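You operate a simulated robot arm through the tools that you are given. There is no shell and no other tool.

You are at the controls of a simulated two-armed robot. One attempt, no reset.

## Task
Pack the job card's two reels from the teal tray in the tall carton and shut it.

Only the result counts: the job must be done as asked and must still hold three seconds after the hand-in. Knocking over, shifting, dropping, spilling or breaking anything else fails it.

## Robot
Two 7-joint arms with fingered hands on one trunk that stands fixed in place. Base frame: the origin is at the foot of the trunk, x ahead of it, y to its left, z up. Units: m, degrees, N and s.
The left shoulder is at [0.044, 0.182, 1.249], the right one opposite. With the tool pointing down near the work surface each hand reaches from about 0.1 to 0.78 m from the base axis, measured 20 degrees to its own side. Payload 3.8 kg a hand.
The tool frame of a hand sits at the grasp point between the pads (the TCP): z along the fingers, y along the line on which they close. The tips reach 0.03 m beyond it. Largest opening 0.104 m; the body of the gripper starts 0.035 m behind the TCP. The gripper is a hand of 4 fingers: y runs from the thumb to the fingers, the wrist lies at [-0.017, -0.104, -0.178] in the tool frame.
Orientation is that of the tool frame in the base frame, as [roll, pitch, yaw] about the fixed x, y, z axes, in that order (R = Rz(yaw) Ry(pitch) Rx(roll)). With the fingers straight down and the wrist toward the robot, the tool's x, y and z point along [0, 1, 0], [1, 0, 0] and [0, 0, -1] of the base frame.

## Interface
- The arms move only by the tool send_rows. It takes "left_plan", "right_plan" or both (then of equal length, played together; a hand with none holds still); each is a list of rows, each a list of 6 numbers: the shift along the tool's x, y, z in units of 150 mm (1.0 is 150 mm), then the turn, a rotation vector about the tool's x, y, z in units of 180 degrees (1.0 is 180 degrees). In form: [[dx, dy, dz, rx, ry, rz], ...]. A call has 1 to 20 rows; each row is the pose to reach, as a shift and turn from the pose commanded when the call began, along the tool's axes at that moment. A call with a number of a shift or a turn outside -1 to 1 is refused whole. Each row takes 0.2 s and may step no farther than 0.05 m and 8.6 degrees from the row before; otherwise, the whole call is refused. Where a pose cannot be reached the arm comes as near as it can. A force on the tool above 60 N (or 10 N above the force at the start of the call, whichever is more), or a blocked arm, ends the call early, and 0.2 s more pass. In this call time passes only in rows, and 0.2 s behind the last. The reply holds the time, the measured pose of the TCP, the force on the tool along the base axes, the opening and the grip force, in the units named above and with some noise, with the torque about the TCP (base axes, N m) and any sound that the robot's microphone picked up.
- Cameras (640 x 400 px; columns grow to the right, rows downward): "scene" is now at [0.1173, -0.0354, 1.4189]; the picture's right is [-0.45, -0.90, 0.00], its down [-0.57, 0.28, -0.77] and it looks along [0.69, -0.34, -0.63] (base axes); focal length 216 px, centre (320, 200). "left" rides on the left gripper at [-0.066, -0.09, -0.126] in its tool frame; the picture's right is [-0.78, -0.30, 0.56], its down [0.57, -0.70, 0.42] and it looks along [0.26, 0.65, 0.71] (tool axes); focal length 275 px, centre (320, 200). "right" rides on the right gripper at [0.066, -0.09, -0.125] in its tool frame; the picture's right is [-0.78, 0.30, -0.56], its down [-0.57, -0.70, 0.43] and it looks along [-0.26, 0.65, 0.71] (tool axes); focal length 275 px, centre (320, 200). There is no depth. A picture from a camera that has moved, and an enlarged one, comes with that camera's place and axes in the base frame and with its lens.
- capture(camera): a new picture of that camera. No time passes.
- lift_body(by): slides the trunk up (or, below 0, down) by that many m; the arms and the scene camera ride with it, the base frame stays. It gives what a move gives, with no picture.
- curl_fingers(index, middle, ring, thumb_bend, thumb_turn, hand): sets how far each is bent, from 0 (flat) to 1 (curled in); at 0.3 the hand is open as for a grip, at 0.7 the pads meet at the TCP. One left out holds its place. A second passes; each finger stops where it meets its share of the squeeze, and holds until it gets a number again. It is the only way to open and close the hand. It gives what a move gives, with no picture; readings hold the bend of each and the force on the fingers (four entries, about 0 where the hand has none), thumb and palm. thumb_turn goes from beside the hand (0) to across from the fingers (1), as for a grip.
- aim_head(pan, tilt): turns the head with the scene camera to pan (to the left, within 86 degrees either way) and tilt (down, from -29 to 69), counted from straight ahead of the robot. It gives what a move gives.
- zoom(camera, box): a new picture of the part [left, top, right, bottom] of that camera's present view, enlarged. No time passes.
- job_done(): hands the job in; it is judged then, once.

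Nothing tells you positions but the pictures and the camera data. Unless the task says otherwise, let go and move clear before handing in.

The tools are called after "Request:" as name(argument=value, ...) on one line, values as JSON. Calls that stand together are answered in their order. send_rows: Moves the arms, as the interface text tells. Its arguments: {"type":"object","properties":{"left_plan":{"type":"array","items":{"type":"array","items":{"type":"number"}}},"right_plan":{"type":"array","items":{"type":"array","items":{"type":"number"}}}},"required":[]} The other tools are called the same way: lift_body (by) slides the trunk up or down; curl_fingers (index, middle, ring, thumb_bend, thumb_turn, hand) moves the fingers one by one; aim_head (pan, tilt) turns the head that bears the scene camera; capture (camera) takes a picture; zoom (camera, box) takes an enlarged picture of a part of a camera's view; job_done () hands the job in.

At the start:

```text
clock: 0.0
left_eef_pos: [0.5883, 0.0441, 1.2502]
left_ee_rot: [180.0, 0.0, 90.1]
left_wrist_force: [-0.5, 0.0, 0.7]
left_moment: [0.01, 0.04, 0.0]
left_width: 0.1037
left_finger_force: 0.2
left_shape: jaw
left_bend: [0.3, 0.3, 0.3, 0.3, 0.97]
left_finger forces: [0.1, 0.1, 0.0, 0.0, 0.1, 0.1]
right_eef_pos: [0.413, -0.3807, 1.2759]
right_ee_rot: [-179.9, 0.0, 90.1]
right_wrist_force: [0.5, 0.5, 0.8]
right_moment: [0.01, -0.03, 0.01]
right_width: 0.1039
right_finger_force: 0.0
right_shape: jaw
right_bend: [0.3, 0.3, 0.3, 0.3, 0.97]
right_finger forces: [0.1, 0.0, 0.1, 0.0, 0.1, 0.1]
trunk travel left (down, up): [-0.4, 0.356]
head pan, tilt: [-26.5, 39.2]
```

scene: 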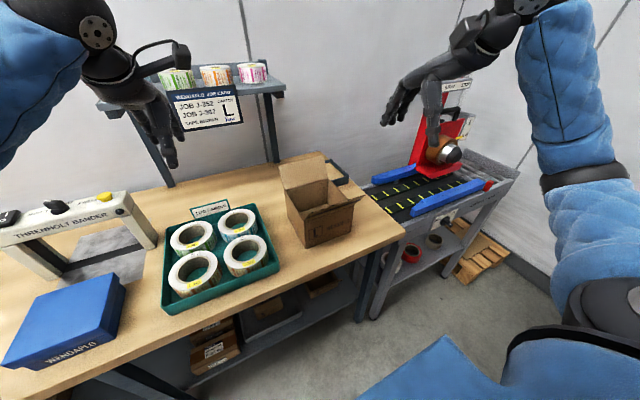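
right: 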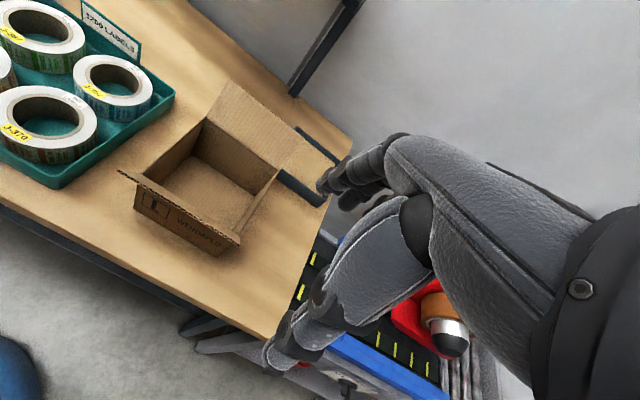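
left: 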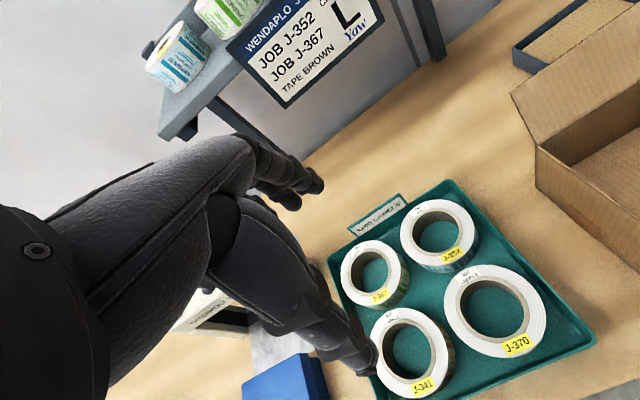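

I see a bench with a teal tray holding four label reels, an open carton to its right, a job card on a shelf, and a taping machine beside the bench. First I'll zoom in to read the card, reel labels and carton.

Request:
zoom(camera="left", box=[220, 0, 400, 112])

Request:
zoom(camera="left", box=[320, 170, 600, 400])

Request:
zoom(camera="scene", box=[260, 130, 420, 260])

Request:
zoom(camera="scene", box=[150, 180, 310, 320])

Request:
zoom(camera="right", box=[100, 70, 360, 270])

```text
3.56 times, centred on (310, 56) of left
camera zoom: at [0.4964, -0.0222, 1.3771], right [-0.3, -0.78, -0.56], down [-0.7, 0.57, -0.42], along [0.65, 0.27, -0.71], focal length 979 px, centre (356, 712)
```

zoom: 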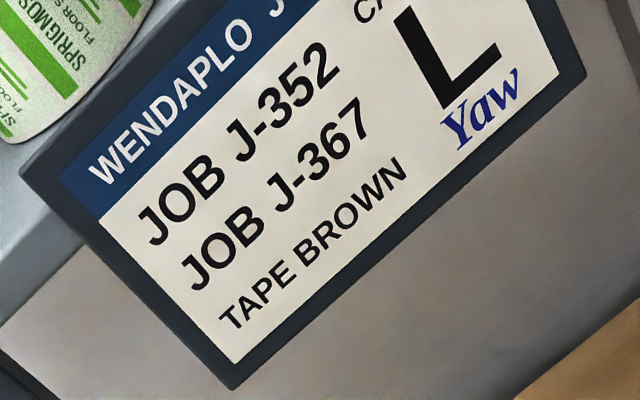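

```text
1.74 times, centred on (460, 285) of left
camera zoom: at [0.4964, -0.0222, 1.3771], right [-0.3, -0.78, -0.56], down [-0.7, 0.57, -0.42], along [0.65, 0.27, -0.71], focal length 479 px, centre (76, 52)
```

zoom: 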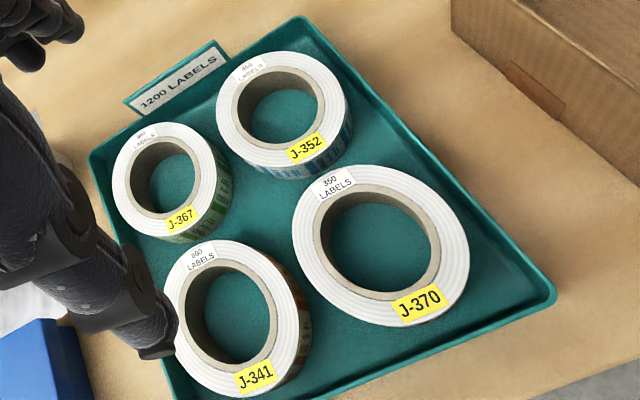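

```text
3.08 times, centred on (340, 195) of scene
camera zoom: at [0.1173, -0.0354, 1.4189], right [-0.45, -0.9, 0.0], down [-0.57, 0.28, -0.77], along [0.69, -0.34, -0.63], focal length 665 px, centre (258, 215)
```

zoom: 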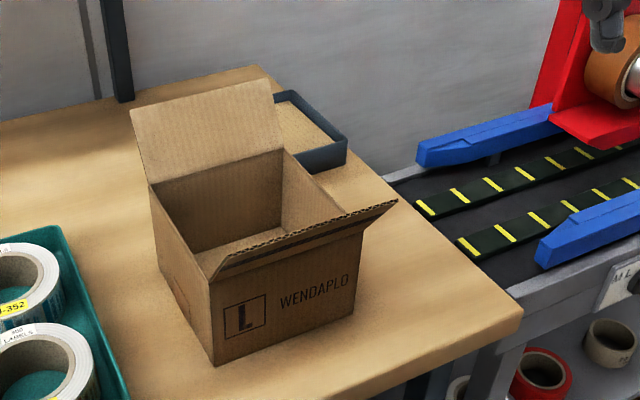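

```text
2.86 times, centred on (230, 250) of scene
camera zoom: at [0.1173, -0.0354, 1.4189], right [-0.45, -0.9, 0.0], down [-0.57, 0.28, -0.77], along [0.69, -0.34, -0.63], focal length 617 px, centre (577, 57)
```

zoom: 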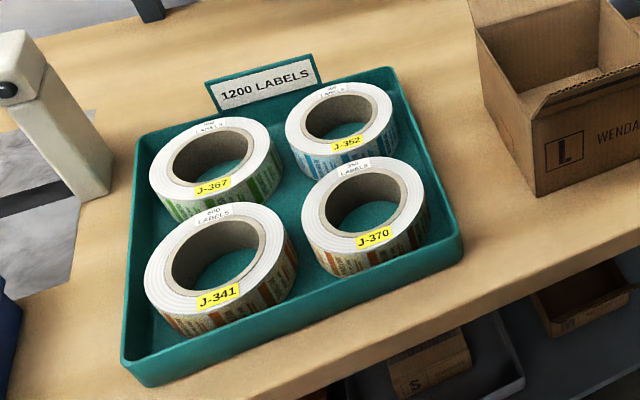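

```text
2.00 times, centred on (230, 170) of right
camera zoom: at [0.324, -0.3151, 1.4005], right [0.3, -0.78, 0.56], down [-0.7, -0.57, -0.42], along [0.65, -0.26, -0.71], focal length 551 px, centre (500, 260)
```

zoom: 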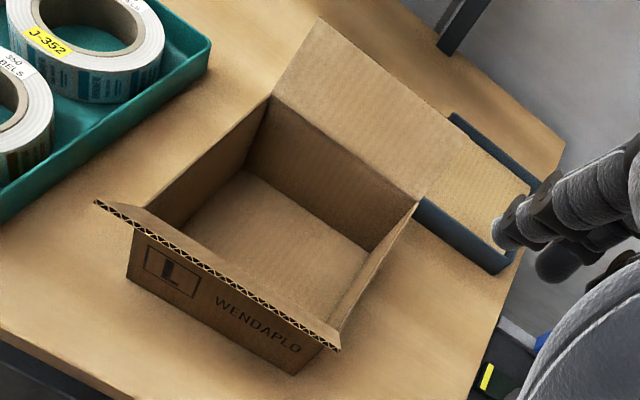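

The card asks for J-352 and J-367, carton L, tape brown. I'll look around the rest of the workspace for other cartons and the taping machine before planning.

Request:
aim_head(pan=-55, tilt=40)

Request:
capture(camera="scene")

Request:
zoom(camera="scene", box=[160, 100, 480, 300])

Request:
aim_head(pan=10, tilt=45)

Request:
capture(camera="scene")

Request:
aim_head(pan=-20, tilt=60)

Request:
capture(camera="scene")

```text
clock: 0.9
left_eef_pos: [0.588, 0.0435, 1.2499]
left_ee_rot: [179.9, 0.1, 90.0]
left_wrist_force: [0.0, 0.2, 0.4]
left_moment: [-0.02, -0.01, -0.01]
left_width: 0.1035
left_finger_force: 0.0
left_shape: jaw
left_bend: [0.3, 0.3, 0.3, 0.3, 0.97]
left_finger forces: [0.0, 0.0, 0.0, 0.0, 0.0, 0.0]
right_eef_pos: [0.4132, -0.3818, 1.2749]
right_ee_rot: [-179.9, 0.0, 90.1]
right_wrist_force: [-0.3, 0.3, -0.7]
right_moment: [-0.01, 0.0, -0.01]
right_width: 0.1037
right_finger_force: 0.0
right_shape: jaw
right_bend: [0.3, 0.3, 0.3, 0.3, 0.97]
right_finger forces: [0.0, 0.0, 0.1, 0.0, 0.0, 0.0]
trunk travel left (down, up): [-0.4, 0.356]
head pan, tilt: [-55.0, 40.0]
```

```text
taken
camera scene: at [0.0896, -0.0669, 1.4178], right [-0.82, -0.57, 0.0], down [-0.37, 0.53, -0.77], along [0.44, -0.63, -0.64], focal length 216 px, centre (320, 200)
```

scene: 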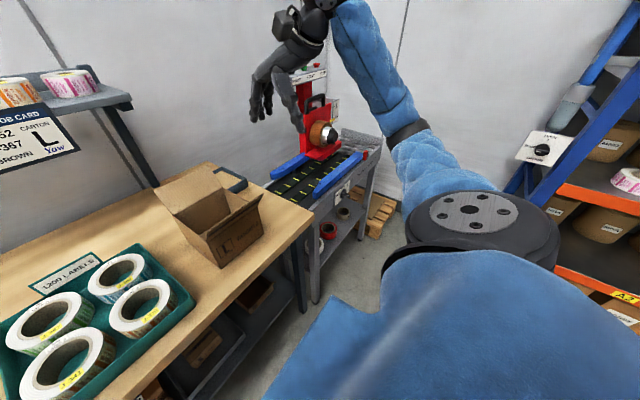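

```text
2.00 times, centred on (320, 200) of scene
camera zoom: at [0.0896, -0.0669, 1.4178], right [-0.82, -0.57, 0.0], down [-0.37, 0.53, -0.77], along [0.44, -0.63, -0.64], focal length 432 px, centre (320, 200)
```

zoom: 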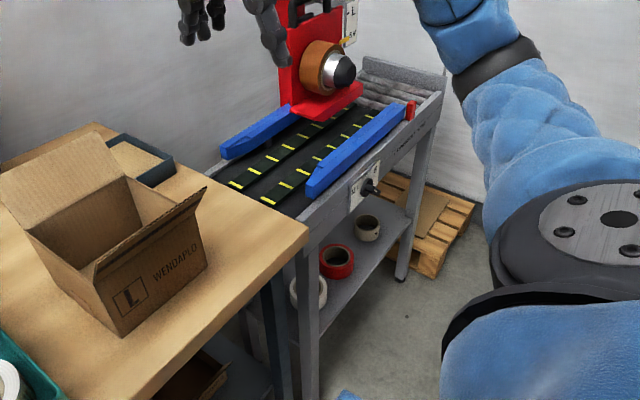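

```text
clock: 2.3
left_eef_pos: [0.5876, 0.0436, 1.251]
left_ee_rot: [179.9, 0.0, 90.1]
left_wrist_force: [0.1, 0.8, -0.2]
left_moment: [-0.01, 0.03, -0.01]
left_width: 0.1036
left_finger_force: 0.1
left_shape: jaw
left_bend: [0.3, 0.3, 0.3, 0.3, 0.97]
left_finger forces: [0.0, 0.0, 0.1, 0.0, 0.0, 0.0]
right_eef_pos: [0.4132, -0.3806, 1.2752]
right_ee_rot: [-179.9, 0.0, 90.1]
right_wrist_force: [0.1, -0.6, 0.4]
right_moment: [0.02, -0.03, 0.02]
right_width: 0.1034
right_finger_force: 0.0
right_shape: jaw
right_bend: [0.3, 0.3, 0.3, 0.3, 0.97]
right_finger forces: [0.0, 0.0, 0.1, 0.1, 0.0, 0.0]
trunk travel left (down, up): [-0.4, 0.356]
head pan, tilt: [10.0, 45.0]
```

```text
taken
camera scene: at [0.1208, 0.0168, 1.4105], right [0.17, -0.98, 0.0], down [-0.7, -0.12, -0.71], along [0.7, 0.12, -0.71], focal length 216 px, centre (320, 200)
```

scene: 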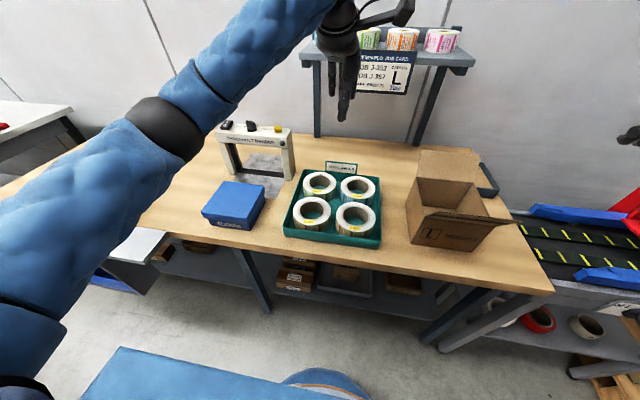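

```text
clock: 3.2
left_eef_pos: [0.5861, 0.0427, 1.2512]
left_ee_rot: [-180.0, 0.0, 90.1]
left_wrist_force: [0.0, -0.3, -0.6]
left_moment: [-0.02, -0.01, -0.02]
left_width: 0.1036
left_finger_force: 0.2
left_shape: jaw
left_bend: [0.3, 0.3, 0.3, 0.3, 0.97]
left_finger forces: [0.0, 0.0, 0.0, 0.0, 0.0, 0.0]
right_eef_pos: [0.4131, -0.381, 1.2756]
right_ee_rot: [-179.9, 0.0, 90.1]
right_wrist_force: [-0.5, -0.4, -0.6]
right_moment: [0.02, 0.0, 0.0]
right_width: 0.1035
right_finger_force: 0.1
right_shape: jaw
right_bend: [0.3, 0.3, 0.3, 0.3, 0.97]
right_finger forces: [0.0, 0.0, 0.0, 0.0, 0.1, 0.0]
trunk travel left (down, up): [-0.4, 0.356]
head pan, tilt: [-20.0, 60.0]
```

```text
taken
camera scene: at [0.1034, -0.02, 1.3911], right [-0.34, -0.94, 0.0], down [-0.81, 0.3, -0.5], along [0.47, -0.17, -0.87], focal length 216 px, centre (320, 200)
```

scene: 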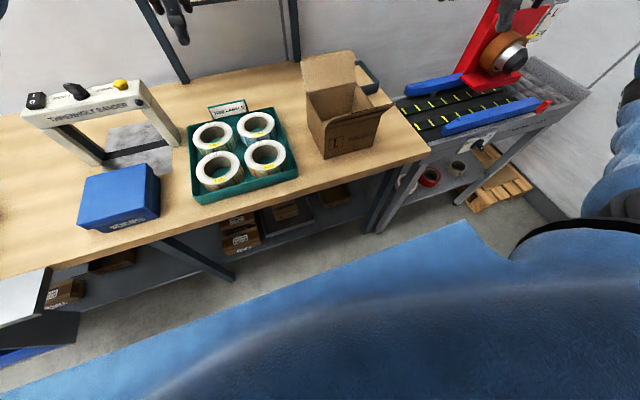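

J-352 (far right) and J-367 (far left) are the reels to take, the L carton stands at about x 0.54–0.72, y −0.37…−0.19. I'll inspect hand shape and tray clearances up close before moving.

Request:
aim_head(pan=-45, tilt=20)

Request:
zoom(camera="scene", box=[200, 100, 440, 250])

Request:
capture(camera="scene")

Request:
aim_head(pan=0, tilt=45)

Request:
zoom(camera="scene", box=[240, 130, 440, 255])

Request:
zoom(camera="scene", box=[280, 0, 440, 100])

```text
clock: 4.3
left_eef_pos: [0.5868, 0.0431, 1.2499]
left_ee_rot: [179.9, 0.0, 90.2]
left_wrist_force: [-1.0, -0.1, 0.2]
left_moment: [0.05, 0.0, -0.01]
left_width: 0.1038
left_finger_force: 0.0
left_shape: jaw
left_bend: [0.3, 0.3, 0.3, 0.3, 0.97]
left_finger forces: [0.1, 0.0, 0.1, 0.0, 0.0, 0.0]
right_eef_pos: [0.413, -0.3811, 1.2752]
right_ee_rot: [-179.9, 0.1, 90.1]
right_wrist_force: [-0.7, 0.4, -0.1]
right_moment: [-0.01, -0.01, -0.01]
right_width: 0.1036
right_finger_force: 0.0
right_shape: jaw
right_bend: [0.3, 0.3, 0.3, 0.3, 0.97]
right_finger forces: [0.0, 0.0, 0.0, 0.0, 0.0, 0.0]
trunk travel left (down, up): [-0.4, 0.356]
head pan, tilt: [-45.0, 20.0]
```

```text
2.67 times, centred on (320, 175) of scene
camera zoom: at [0.1066, -0.0631, 1.4491], right [-0.71, -0.71, 0.0], down [-0.24, 0.24, -0.94], along [0.66, -0.66, -0.34], focal length 576 px, centre (320, 267)
```

zoom: 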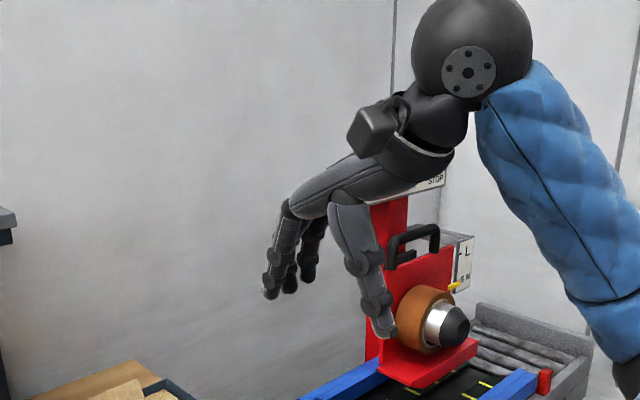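

```text
taken
camera scene: at [0.1066, -0.0631, 1.4491], right [-0.71, -0.71, 0.0], down [-0.24, 0.24, -0.94], along [0.66, -0.66, -0.34], focal length 216 px, centre (320, 200)
```

scene: 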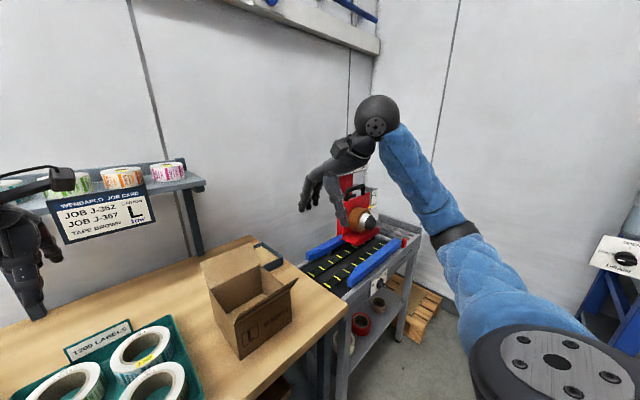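

```text
clock: 5.4
left_eef_pos: [0.5878, 0.0439, 1.2499]
left_ee_rot: [-179.9, -0.1, 90.0]
left_wrist_force: [-0.6, -0.6, 0.0]
left_moment: [0.03, 0.0, 0.02]
left_width: 0.1035
left_finger_force: 0.0
left_shape: jaw
left_bend: [0.3, 0.3, 0.3, 0.3, 0.97]
left_finger forces: [0.0, 0.0, 0.0, 0.0, 0.0, 0.1]
right_eef_pos: [0.4135, -0.3815, 1.2761]
right_ee_rot: [-179.9, 0.0, 90.1]
right_wrist_force: [-0.5, 0.0, 0.1]
right_moment: [0.02, 0.02, 0.0]
right_width: 0.1035
right_finger_force: 0.0
right_shape: jaw
right_bend: [0.3, 0.3, 0.3, 0.3, 0.97]
right_finger forces: [0.0, 0.1, 0.0, 0.0, 0.0, 0.0]
trunk travel left (down, up): [-0.4, 0.356]
head pan, tilt: [0.0, 45.0]
```

```text
3.20 times, centred on (340, 192) of scene
camera zoom: at [0.122, 0.0027, 1.4106], right [0.0, -1.0, 0.0], down [-0.71, 0.0, -0.71], along [0.71, 0.0, -0.71], focal length 691 px, centre (256, 224)
```

zoom: 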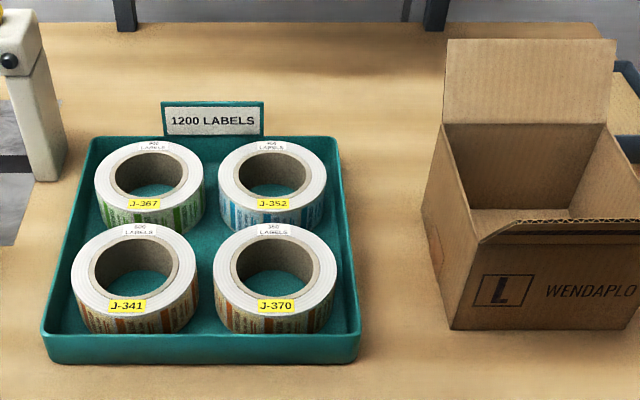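

```text
4.00 times, centred on (360, 50) of scene
camera zoom: at [0.122, 0.0027, 1.4106], right [0.0, -1.0, 0.0], down [-0.71, 0.0, -0.71], along [0.71, 0.0, -0.71], focal length 864 px, centre (160, 800)
```

zoom: 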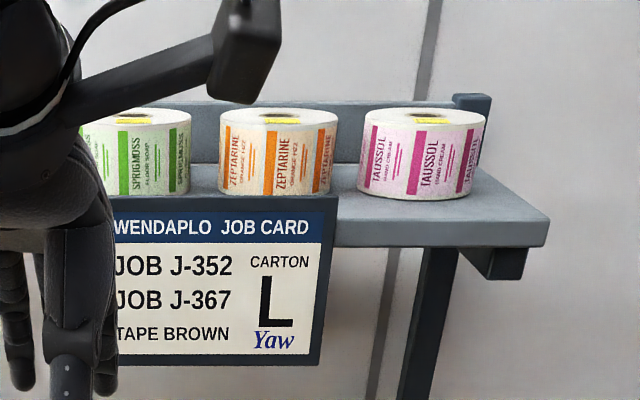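

Reels look about 0.124 m across with a ~0.076 m core, tops near z 0.904. I'll swing the left hand out of the way and bring the right hand, yawed 40°, toward the tray for a closer look.

Request:
send_rows(left_plan=[[0.2, -0.06, 0, 0, 0, 0], [0.4, -0.12, 0, 0, 0, 0], [0.6, -0.18, 0, 0, 0, 0], [0.8, -0.24, 0, 0, 0, 0], [1.0, -0.3, 0, 0, 0, 0]], right_plan=[[0.17, 0.12, 0, 0, 0, -0.0444], [0.34, 0.24, 0, 0, 0, -0.0889], [0.51, 0.36, 0, 0, 0, -0.1333], [0.68, 0.48, 0, 0, 0, -0.1778], [0.85, 0.6, 0, 0, 0, -0.2222]])

Request:
send_rows(left_plan=[[0.2, -0.06, 0, 0, 0, 0], [0.4, -0.12, 0, 0, 0, 0], [0.6, -0.18, 0, 0, 0, 0], [0.8, -0.24, 0, 0, 0, 0], [1.0, -0.3, 0, 0, 0, 0]])

Request:
capture(camera="right")

Request:
capture(camera="scene")

```text
clock: 6.6
left_eef_pos: [0.5425, 0.1965, 1.2509]
left_ee_rot: [-179.9, 0.0, 90.1]
left_wrist_force: [0.4, 0.2, -0.2]
left_moment: [-0.04, 0.01, 0.05]
left_width: 0.1037
left_finger_force: 0.2
left_shape: jaw
left_bend: [0.3, 0.3, 0.3, 0.3, 0.97]
left_finger forces: [0.0, 0.0, 0.0, 0.1, 0.0, 0.0]
right_eef_pos: [0.5012, -0.2519, 1.2748]
right_ee_rot: [-180.0, 0.0, 130.2]
right_wrist_force: [-0.4, -0.5, -0.8]
right_moment: [-0.04, 0.01, 0.03]
right_width: 0.1038
right_finger_force: 0.0
right_shape: jaw
right_bend: [0.3, 0.3, 0.3, 0.3, 0.97]
right_finger forces: [0.0, 0.1, 0.0, 0.0, 0.0, 0.0]
trunk travel left (down, up): [-0.4, 0.356]
head pan, tilt: [0.0, 45.0]
```

```text
clock: 7.8
left_eef_pos: [0.4979, 0.3455, 1.2496]
left_ee_rot: [180.0, 0.0, 90.0]
left_wrist_force: [0.2, 0.0, -0.2]
left_moment: [-0.03, 0.01, -0.01]
left_width: 0.1037
left_finger_force: 0.1
left_shape: jaw
left_bend: [0.3, 0.3, 0.3, 0.3, 0.97]
left_finger forces: [0.0, 0.1, 0.0, 0.1, 0.0, 0.1]
right_eef_pos: [0.5001, -0.2524, 1.274]
right_ee_rot: [-180.0, 0.0, 130.1]
right_wrist_force: [0.6, 0.4, -0.9]
right_moment: [0.02, 0.0, -0.05]
right_width: 0.1039
right_finger_force: 0.0
right_shape: jaw
right_bend: [0.3, 0.3, 0.3, 0.3, 0.97]
right_finger forces: [0.0, 0.0, 0.0, 0.1, 0.0, 0.0]
trunk travel left (down, up): [-0.4, 0.356]
head pan, tilt: [0.0, 45.0]
```

```text
taken
camera right: at [0.3902, -0.2597, 1.3995], right [0.73, -0.4, 0.56], down [-0.17, -0.89, -0.42], along [0.67, 0.21, -0.71], focal length 275 px, centre (320, 200)
```

right: 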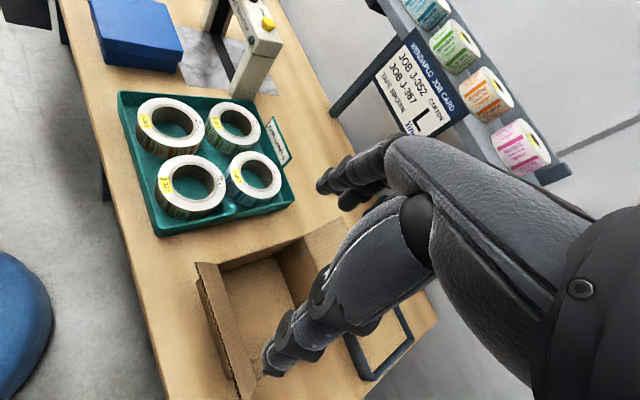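

```text
taken
camera scene: at [0.1215, 0.0036, 1.4106], right [0.0, -1.0, 0.0], down [-0.71, 0.0, -0.71], along [0.71, 0.0, -0.71], focal length 216 px, centre (320, 200)
```

scene: 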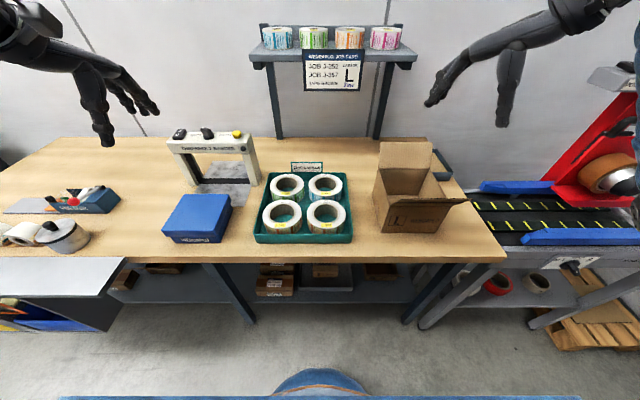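

The way is clear, so I'm moving the right hand over J-352 at a safe height to check the reach and get a close view.

Request:
send_rows(right_plan=[[0.04, 0.215, 0.06, 0, 0, 0], [0.08, 0.43, 0.12, 0, 0, 0], [0.12, 0.645, 0.2, 0, 0, 0], [0.16, 0.86, 0.3, 0, 0, 0]])

Request:
send_rows(right_plan=[[0.04, 0.215, 0.15, 0, 0, 0], [0.08, 0.43, 0.3, 0, 0, 0], [0.12, 0.645, 0.45, 0, 0, 0], [0.16, 0.86, 0.6, 0, 0, 0]])

Request:
capture(camera="right")

Request:
zoom(camera="scene", box=[240, 130, 440, 255])

```text
clock: 8.8
left_eef_pos: [0.4985, 0.3459, 1.2501]
left_ee_rot: [-179.8, 0.0, 90.1]
left_wrist_force: [0.1, -1.0, -1.4]
left_moment: [0.0, -0.01, 0.01]
left_width: 0.1035
left_finger_force: 0.0
left_shape: jaw
left_bend: [0.3, 0.3, 0.3, 0.3, 0.97]
left_finger forces: [0.0, 0.0, 0.0, 0.0, 0.1, 0.1]
right_eef_pos: [0.5848, -0.1492, 1.2293]
right_ee_rot: [-179.9, 0.1, 130.1]
right_wrist_force: [0.6, 0.2, 0.2]
right_moment: [0.01, -0.03, 0.0]
right_width: 0.1037
right_finger_force: 0.1
right_shape: jaw
right_bend: [0.3, 0.3, 0.3, 0.3, 0.97]
right_finger forces: [0.0, 0.1, 0.0, 0.1, 0.1, 0.0]
trunk travel left (down, up): [-0.4, 0.356]
head pan, tilt: [0.0, 45.0]
```

```text
clock: 9.8
left_eef_pos: [0.4988, 0.3453, 1.2486]
left_ee_rot: [-179.9, 0.1, 90.1]
left_wrist_force: [0.3, 0.2, 0.7]
left_moment: [0.0, 0.01, 0.03]
left_width: 0.1038
left_finger_force: 0.0
left_shape: jaw
left_bend: [0.3, 0.3, 0.3, 0.3, 0.97]
left_finger forces: [0.1, 0.0, 0.1, 0.0, 0.0, 0.0]
right_eef_pos: [0.6708, -0.0507, 1.14]
right_ee_rot: [-179.9, 0.0, 130.1]
right_wrist_force: [-0.9, 0.8, 0.0]
right_moment: [0.01, 0.01, 0.01]
right_width: 0.1041
right_finger_force: 0.1
right_shape: jaw
right_bend: [0.3, 0.3, 0.3, 0.3, 0.97]
right_finger forces: [0.1, 0.0, 0.0, 0.0, 0.1, 0.0]
trunk travel left (down, up): [-0.4, 0.356]
head pan, tilt: [0.0, 45.0]
```

```text
taken
camera right: at [0.5594, -0.0583, 1.2654], right [0.73, -0.4, 0.56], down [-0.17, -0.89, -0.42], along [0.67, 0.21, -0.71], focal length 275 px, centre (320, 200)
```

right: 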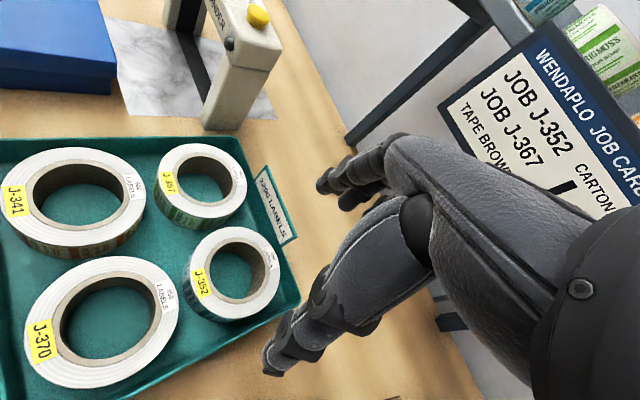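

```text
3.20 times, centred on (340, 192) of scene
camera zoom: at [0.1224, 0.0039, 1.4105], right [0.0, -1.0, 0.0], down [-0.71, 0.0, -0.71], along [0.71, 0.0, -0.71], focal length 691 px, centre (256, 224)
```

zoom: 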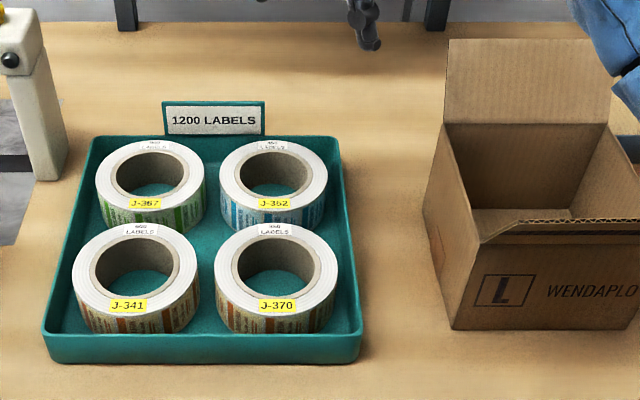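

J-352's centre comes out near (0.704, −0.019). I'll preshape the right hand (fingers to go in the core, thumb outside the wall) and inspect its shape.

Request:
curl_fingers(hand="right", index=0.45, middle=0.45, ring=0.45, thumb_bend=0.45, thumb_turn=1.0)

Request:
aim_head(pan=-5, tilt=30)

Request:
zoom(camera="scene", box=[240, 120, 400, 220])

Request:
capture(camera="right")

Request:
capture(camera="left")

```text
clock: 10.8
left_eef_pos: [0.4979, 0.3443, 1.2493]
left_ee_rot: [-179.9, 0.0, 90.1]
left_wrist_force: [-0.1, -0.8, -0.5]
left_moment: [-0.03, -0.02, 0.0]
left_width: 0.1036
left_finger_force: 0.0
left_shape: jaw
left_bend: [0.3, 0.3, 0.3, 0.3, 0.97]
left_finger forces: [0.0, 0.0, 0.0, 0.1, 0.1, 0.0]
right_eef_pos: [0.668, -0.0529, 1.1399]
right_ee_rot: [-179.9, -0.1, 130.1]
right_wrist_force: [-0.6, 0.1, -1.0]
right_moment: [-0.01, -0.02, 0.01]
right_width: 0.0668
right_finger_force: 0.1
right_shape: fingers
right_bend: [0.45, 0.45, 0.45, 0.45, 0.99]
right_finger forces: [0.0, 0.0, 0.1, 0.0, 0.1, 0.0]
trunk travel left (down, up): [-0.4, 0.356]
head pan, tilt: [0.0, 45.0]
```

```text
clock: 11.6
left_eef_pos: [0.4977, 0.3448, 1.2494]
left_ee_rot: [179.9, 0.0, 90.1]
left_wrist_force: [-0.4, 0.2, 0.2]
left_moment: [0.01, -0.01, 0.03]
left_width: 0.1036
left_finger_force: 0.0
left_shape: jaw
left_bend: [0.3, 0.3, 0.3, 0.3, 0.97]
left_finger forces: [0.1, 0.0, 0.1, 0.1, 0.1, 0.1]
right_eef_pos: [0.6683, -0.0524, 1.1403]
right_ee_rot: [-180.0, -0.1, 130.0]
right_wrist_force: [0.1, -0.8, -0.4]
right_moment: [0.01, 0.01, -0.03]
right_width: 0.0671
right_finger_force: 0.1
right_shape: fingers
right_bend: [0.45, 0.45, 0.45, 0.45, 0.99]
right_finger forces: [0.1, 0.0, 0.0, 0.0, 0.0, 0.0]
trunk travel left (down, up): [-0.4, 0.356]
head pan, tilt: [-5.0, 30.0]
```

```text
4.00 times, centred on (320, 170) of scene
camera zoom: at [0.1309, -0.0049, 1.4331], right [-0.09, -1.0, 0.0], down [-0.5, 0.04, -0.87], along [0.86, -0.07, -0.5], focal length 864 px, centre (320, 320)
```

zoom: 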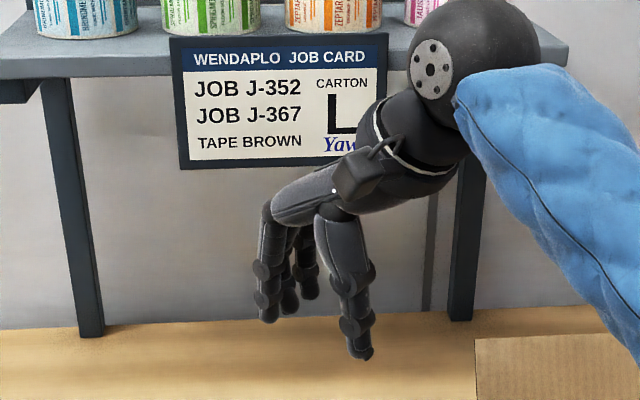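

```text
taken
camera right: at [0.559, -0.0595, 1.2658], right [0.73, -0.4, 0.56], down [-0.17, -0.89, -0.42], along [0.67, 0.22, -0.71], focal length 275 px, centre (320, 200)
```

right: 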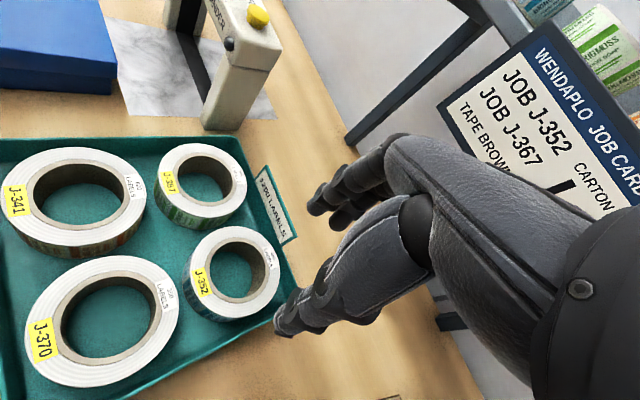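

```text
taken
camera left: at [0.407, 0.2791, 1.3765], right [-0.3, -0.78, -0.56], down [-0.7, 0.57, -0.42], along [0.65, 0.27, -0.71], focal length 275 px, centre (320, 200)
```

left: 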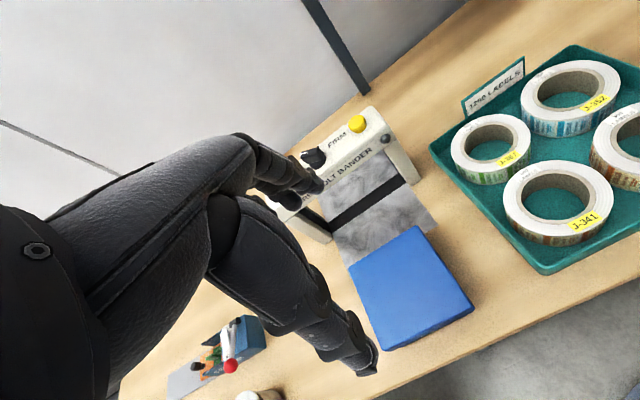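

Three fingertips sit about 24 mm below the TCP and the thumb tip about 37 mm. I'll set the fingers for the core and descend to just above the reels to refine alignment.

Request:
curl_fingers(hand="right", index=0.4, middle=0.4, ring=0.4, thumb_bend=0.5, thumb_turn=1.0)

Request:
send_rows(right_plan=[[0.006, 0.005, 0.23, 0, 0, 0], [0.012, 0.01, 0.46, 0, 0, 0], [0.018, 0.015, 0.7, 0, 0, 0], [0.018, 0.015, 0.933, 0, 0, 0]])

Request:
capture(camera="right")

Request:
aim_head(pan=-4, tilt=40)

Request:
zoom(camera="scene", box=[240, 120, 400, 220])

Request:
zoom(camera="left", box=[420, 30, 640, 270])

```text
clock: 12.6
left_eef_pos: [0.4979, 0.3463, 1.2497]
left_ee_rot: [180.0, 0.1, 90.2]
left_wrist_force: [0.3, 0.6, -0.3]
left_moment: [0.0, -0.03, -0.01]
left_width: 0.1038
left_finger_force: 0.0
left_shape: jaw
left_bend: [0.3, 0.3, 0.3, 0.3, 0.97]
left_finger forces: [0.0, 0.0, 0.0, 0.0, 0.1, 0.0]
right_eef_pos: [0.6695, -0.0521, 1.139]
right_ee_rot: [-180.0, 0.0, 130.1]
right_wrist_force: [-0.2, -0.3, 0.0]
right_moment: [-0.01, 0.0, 0.02]
right_width: 0.067
right_finger_force: 0.1
right_shape: fingers
right_bend: [0.4, 0.4, 0.4, 0.5, 1.0]
right_finger forces: [0.1, 0.0, 0.0, 0.0, 0.0, 0.0]
trunk travel left (down, up): [-0.4, 0.356]
head pan, tilt: [-5.0, 30.0]
```

```text
clock: 13.6
left_eef_pos: [0.4988, 0.3459, 1.2502]
left_ee_rot: [-179.9, 0.0, 90.1]
left_wrist_force: [-0.1, 0.2, 0.7]
left_moment: [-0.03, 0.01, 0.01]
left_width: 0.1038
left_finger_force: 0.0
left_shape: jaw
left_bend: [0.3, 0.3, 0.3, 0.3, 0.97]
left_finger forces: [0.0, 0.1, 0.0, 0.1, 0.0, 0.0]
right_eef_pos: [0.6682, -0.0489, 1.0006]
right_ee_rot: [179.9, -0.1, 130.0]
right_wrist_force: [-1.2, 0.2, 0.7]
right_moment: [-0.02, -0.04, 0.01]
right_width: 0.0667
right_finger_force: 0.1
right_shape: fingers
right_bend: [0.4, 0.4, 0.4, 0.5, 1.0]
right_finger forces: [0.0, 0.0, 0.0, 0.0, 0.0, 0.1]
trunk travel left (down, up): [-0.4, 0.356]
head pan, tilt: [-5.0, 30.0]
```

```text
taken
camera right: at [0.5583, -0.0564, 1.126], right [0.73, -0.4, 0.56], down [-0.17, -0.89, -0.43], along [0.67, 0.22, -0.71], focal length 275 px, centre (320, 200)
```

right: 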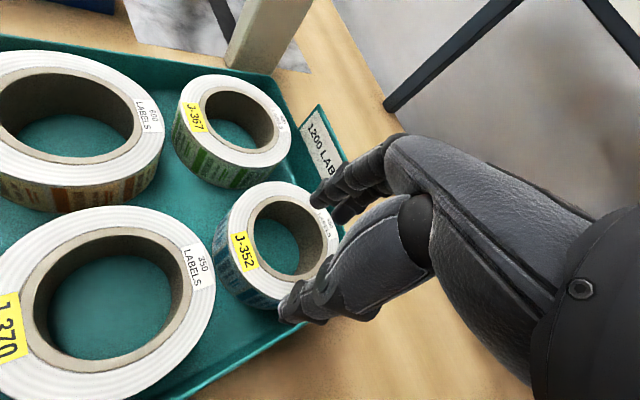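

```text
clock: 14.3
left_eef_pos: [0.4985, 0.3452, 1.2505]
left_ee_rot: [180.0, 0.0, 90.1]
left_wrist_force: [-0.1, -0.2, 0.3]
left_moment: [-0.01, 0.02, 0.02]
left_width: 0.1035
left_finger_force: 0.0
left_shape: jaw
left_bend: [0.3, 0.3, 0.3, 0.3, 0.97]
left_finger forces: [0.1, 0.1, 0.1, 0.1, 0.0, 0.0]
right_eef_pos: [0.6678, -0.0488, 1.0008]
right_ee_rot: [-180.0, -0.1, 130.1]
right_wrist_force: [-0.9, -0.1, 0.3]
right_moment: [0.0, -0.03, -0.01]
right_width: 0.0669
right_finger_force: 0.1
right_shape: fingers
right_bend: [0.4, 0.4, 0.4, 0.5, 1.0]
right_finger forces: [0.0, 0.0, 0.0, 0.1, 0.0, 0.0]
trunk travel left (down, up): [-0.4, 0.356]
head pan, tilt: [-4.0, 40.0]
```

```text
4.00 times, centred on (320, 170) of scene
camera zoom: at [0.1256, -0.003, 1.4179], right [-0.07, -1.0, 0.0], down [-0.64, 0.04, -0.77], along [0.76, -0.05, -0.64], focal length 864 px, centre (320, 320)
```

zoom: 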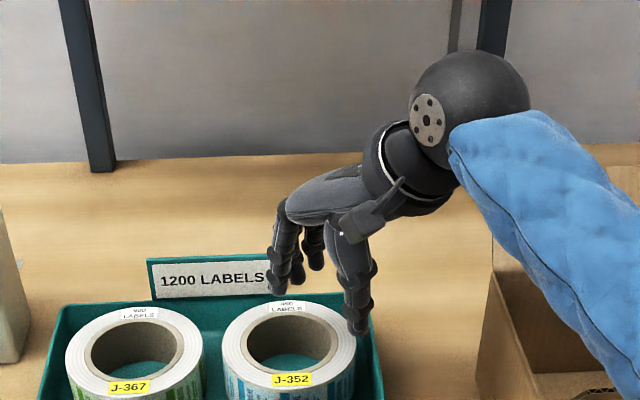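

```text
1.67 times, centred on (530, 150) of left
camera zoom: at [0.407, 0.2791, 1.3766], right [-0.3, -0.78, -0.56], down [-0.7, 0.57, -0.42], along [0.65, 0.27, -0.71], focal length 459 px, centre (-30, 283)
```

zoom: 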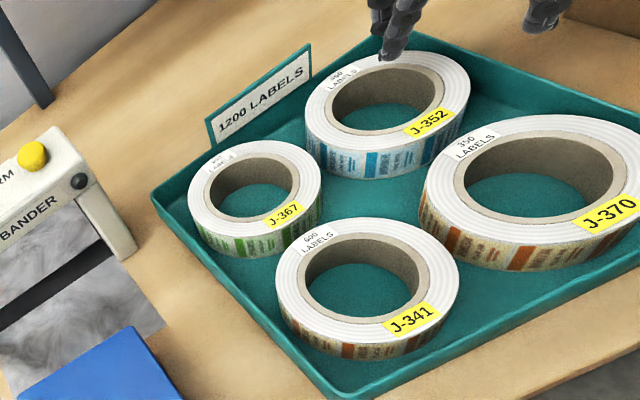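

J-352's centre refines to about (0.7075, −0.0185). Let me zoom on the fingertips to check their lateral alignment with the core before descending.

Request:
zoom(camera="scene", box=[290, 140, 354, 180])

Request:
zoom(camera="right", box=[210, 160, 370, 340])

Request:
zoom(camera="left", box=[520, 0, 640, 90])

```text
10.00 times, centred on (322, 160) of scene
camera zoom: at [0.1256, -0.003, 1.4179], right [-0.07, -1.0, 0.0], down [-0.64, 0.04, -0.77], along [0.76, -0.05, -0.64], focal length 2160 px, centre (300, 600)
```

zoom: 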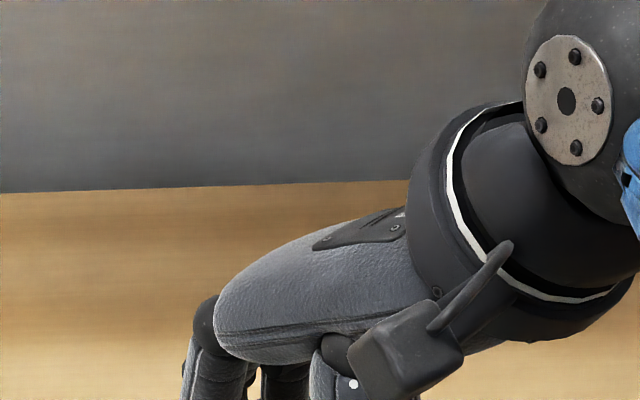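

```text
2.22 times, centred on (290, 250) of right
camera zoom: at [0.5581, -0.0561, 1.1265], right [0.73, -0.4, 0.56], down [-0.17, -0.89, -0.42], along [0.67, 0.22, -0.71], focal length 612 px, centre (387, 89)
```

zoom: 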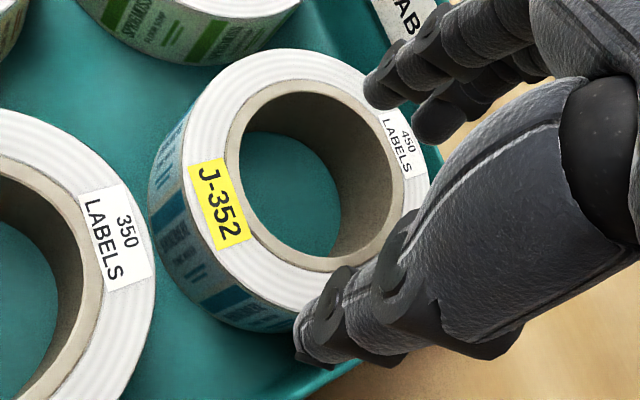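

```text
4.44 times, centred on (580, 45) of left
camera zoom: at [0.407, 0.2791, 1.3766], right [-0.3, -0.78, -0.56], down [-0.7, 0.57, -0.42], along [0.65, 0.27, -0.71], focal length 1224 px, centre (-836, 889)
```

zoom: 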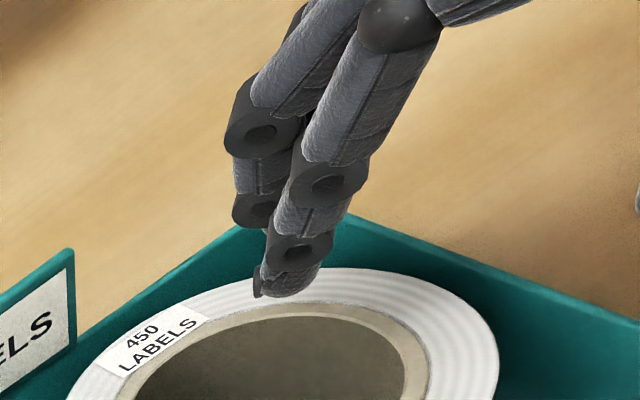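

Zooming on the actual fingertip region in the scene camera.

Request:
zoom(camera="scene", box=[290, 172, 354, 212])

```text
10.00 times, centred on (322, 192) of scene
camera zoom: at [0.1256, -0.003, 1.4179], right [-0.07, -1.0, 0.0], down [-0.64, 0.04, -0.77], along [0.76, -0.05, -0.64], focal length 2160 px, centre (300, 280)
```

zoom: 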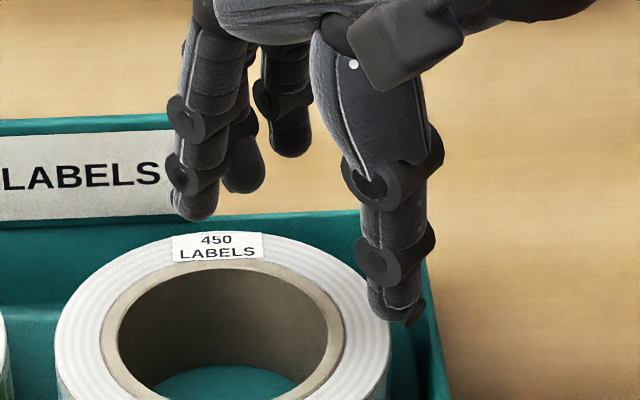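

The fingers are centred and have ~7 mm of clearance in the core. I'll descend so the tips are just at the reel's top and check again.

Request:
send_rows(right_plan=[[-0.007, 0.006, 0.15, 0, 0, 0], [-0.0147, 0.0113, 0.3, 0, 0, 0], [-0.0147, 0.0113, 0.45, 0, 0, 0]])

Request:
capture(camera="right")

Request:
zoom(camera="scene", box=[280, 170, 376, 230])

Request:
zoom(camera="left", box=[520, 0, 640, 90])

```text
clock: 15.1
left_eef_pos: [0.4981, 0.3451, 1.2493]
left_ee_rot: [-180.0, -0.1, 90.1]
left_wrist_force: [-0.1, 0.4, 0.2]
left_moment: [-0.02, -0.03, 0.02]
left_width: 0.1037
left_finger_force: 0.1
left_shape: jaw
left_bend: [0.3, 0.3, 0.3, 0.3, 0.97]
left_finger forces: [0.1, 0.0, 0.0, 0.0, 0.1, 0.1]
right_eef_pos: [0.671, -0.0495, 0.9346]
right_ee_rot: [179.9, 0.1, 130.2]
right_wrist_force: [0.1, 0.2, 0.1]
right_moment: [0.05, 0.01, -0.02]
right_width: 0.0669
right_finger_force: 0.0
right_shape: fingers
right_bend: [0.4, 0.4, 0.4, 0.5, 1.0]
right_finger forces: [0.1, 0.1, 0.0, 0.0, 0.1, 0.1]
trunk travel left (down, up): [-0.4, 0.356]
head pan, tilt: [-4.0, 40.0]
```

```text
taken
camera right: at [0.5608, -0.057, 1.0602], right [0.73, -0.4, 0.56], down [-0.17, -0.89, -0.42], along [0.67, 0.22, -0.71], focal length 275 px, centre (320, 200)
```

right: 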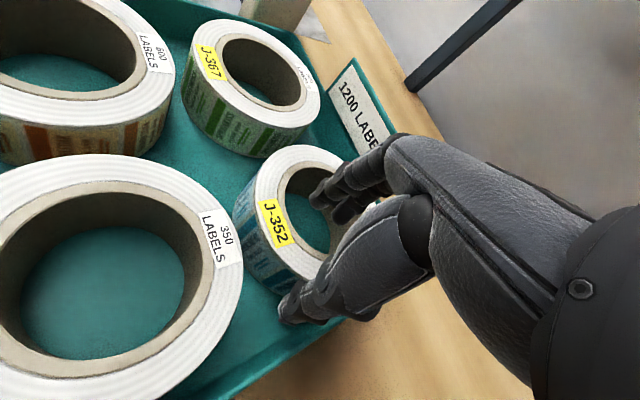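

```text
6.67 times, centred on (328, 200) of scene
camera zoom: at [0.1257, -0.003, 1.4178], right [-0.07, -1.0, 0.0], down [-0.64, 0.04, -0.77], along [0.76, -0.05, -0.64], focal length 1440 px, centre (267, 200)
```

zoom: 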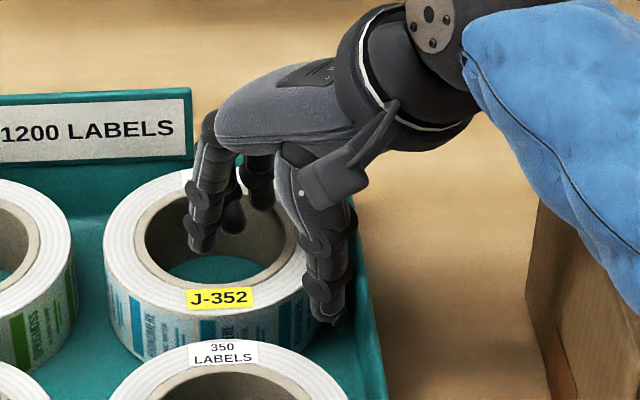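

```text
4.44 times, centred on (580, 45) of left
camera zoom: at [0.4072, 0.2791, 1.3764], right [-0.3, -0.78, -0.56], down [-0.7, 0.57, -0.42], along [0.65, 0.27, -0.71], focal length 1224 px, centre (-836, 889)
```

zoom: 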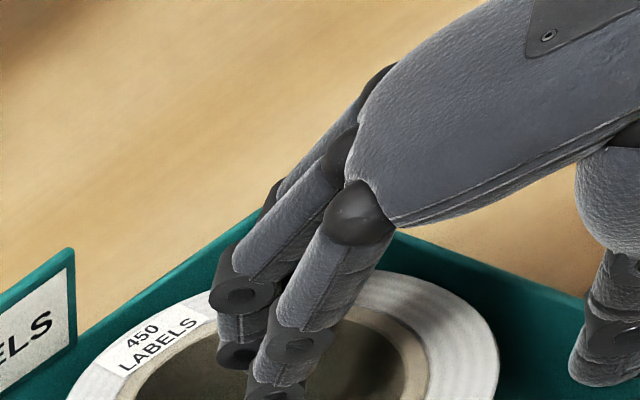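

Fingers are over the core and the thumb over the pocket by the rim. I'll lower to the grasp depth in small steps.

Request:
send_rows(right_plan=[[0, 0, 0.09, 0, 0, 0], [0, 0, 0.17, 0, 0, 0], [0, 0, 0.25, 0, 0, 0]])

Request:
zoom(camera="scene", box=[280, 170, 376, 230])

Request:
zoom(camera="right", box=[210, 120, 370, 340])

```text
clock: 15.9
left_eef_pos: [0.4964, 0.3449, 1.2504]
left_ee_rot: [180.0, 0.0, 90.1]
left_wrist_force: [0.2, 0.4, 0.5]
left_moment: [-0.02, -0.02, 0.0]
left_width: 0.1038
left_finger_force: 0.0
left_shape: jaw
left_bend: [0.3, 0.3, 0.3, 0.3, 0.97]
left_finger forces: [0.0, 0.0, 0.0, 0.1, 0.0, 0.0]
right_eef_pos: [0.6708, -0.0486, 0.8962]
right_ee_rot: [180.0, 0.0, 130.1]
right_wrist_force: [0.7, 1.2, -0.8]
right_moment: [0.0, -0.01, -0.01]
right_width: 0.0667
right_finger_force: 0.0
right_shape: fingers
right_bend: [0.4, 0.4, 0.4, 0.5, 1.0]
right_finger forces: [0.0, 0.0, 0.0, 0.1, 0.0, 0.0]
trunk travel left (down, up): [-0.4, 0.356]
head pan, tilt: [-4.0, 40.0]
```

```text
6.67 times, centred on (328, 200) of scene
camera zoom: at [0.1251, -0.0028, 1.4178], right [-0.07, -1.0, 0.0], down [-0.64, 0.04, -0.77], along [0.76, -0.05, -0.64], focal length 1440 px, centre (267, 200)
```

zoom: 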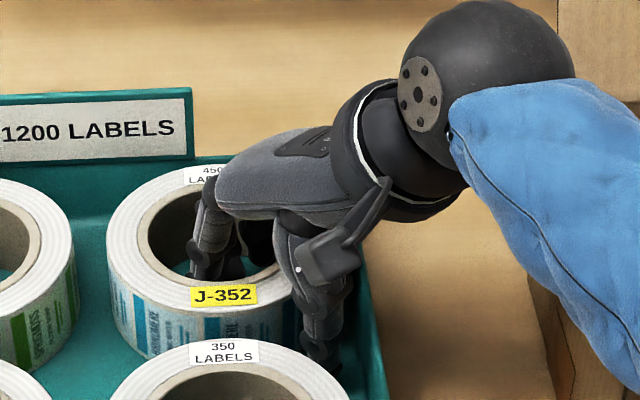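

```text
1.82 times, centred on (290, 230) of right
camera zoom: at [0.5597, -0.056, 1.0206], right [0.73, -0.4, 0.56], down [-0.17, -0.89, -0.42], along [0.67, 0.21, -0.71], focal length 500 px, centre (374, 146)
```

zoom: 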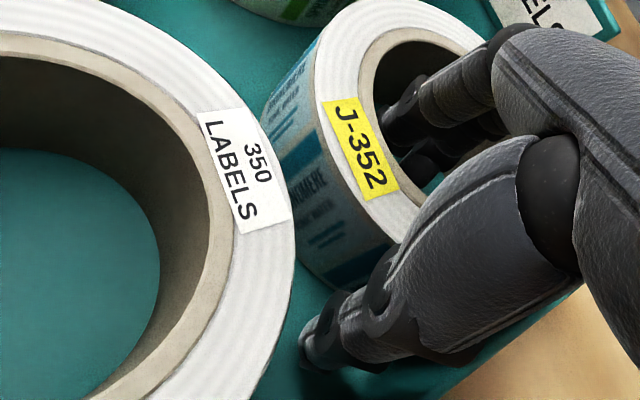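

The fingers are inside the core and the thumb is outside, no contact forces. Now closing the grip.

Request:
curl_fingers(hand="right", index=0.75, middle=0.75, ring=0.75, thumb_bend=0.75)

Request:
zoom(camera="scene", box=[280, 170, 376, 230])

Request:
zoom(camera="right", box=[210, 120, 370, 340])

```text
clock: 16.9
left_eef_pos: [0.4978, 0.3451, 1.2502]
left_ee_rot: [-179.9, 0.1, 90.1]
left_wrist_force: [-0.1, -0.2, 0.2]
left_moment: [0.0, -0.01, 0.01]
left_width: 0.1036
left_finger_force: 0.1
left_shape: jaw
left_bend: [0.3, 0.3, 0.3, 0.3, 0.97]
left_finger forces: [0.0, 0.1, 0.1, 0.1, 0.0, 0.0]
right_eef_pos: [0.6708, -0.0484, 0.8964]
right_ee_rot: [-180.0, 0.0, 130.1]
right_wrist_force: [1.0, 0.6, -1.3]
right_moment: [-0.02, 0.14, 0.01]
right_width: 0.0219
right_finger_force: 21.0
right_shape: fingers
right_bend: [0.62, 0.73, 0.67, 0.64, 0.98]
right_finger forces: [9.0, 6.3, 6.4, 0.0, 20.5, 0.1]
trunk travel left (down, up): [-0.4, 0.356]
head pan, tilt: [-4.0, 40.0]
```

```text
6.67 times, centred on (328, 200) of scene
camera zoom: at [0.1259, -0.0029, 1.4178], right [-0.07, -1.0, 0.0], down [-0.64, 0.04, -0.77], along [0.76, -0.05, -0.64], focal length 1440 px, centre (267, 200)
```

zoom: 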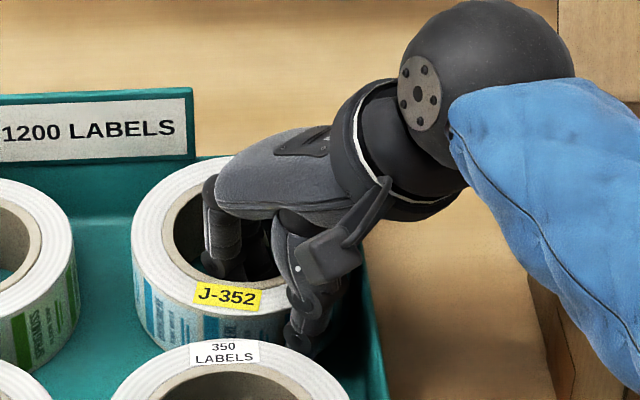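

```text
1.82 times, centred on (290, 230) of right
camera zoom: at [0.5603, -0.056, 1.0207], right [0.73, -0.4, 0.56], down [-0.17, -0.89, -0.42], along [0.67, 0.22, -0.71], focal length 500 px, centre (374, 146)
```

zoom: 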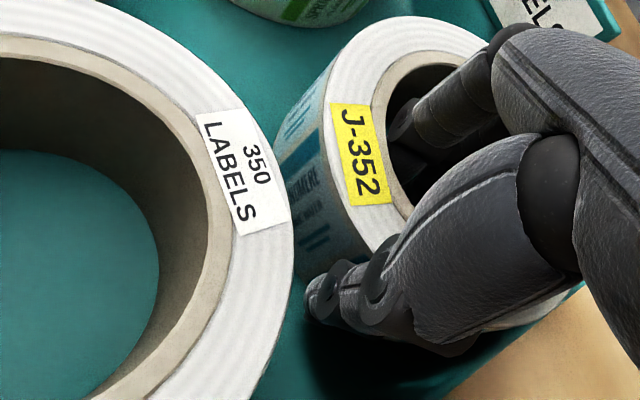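

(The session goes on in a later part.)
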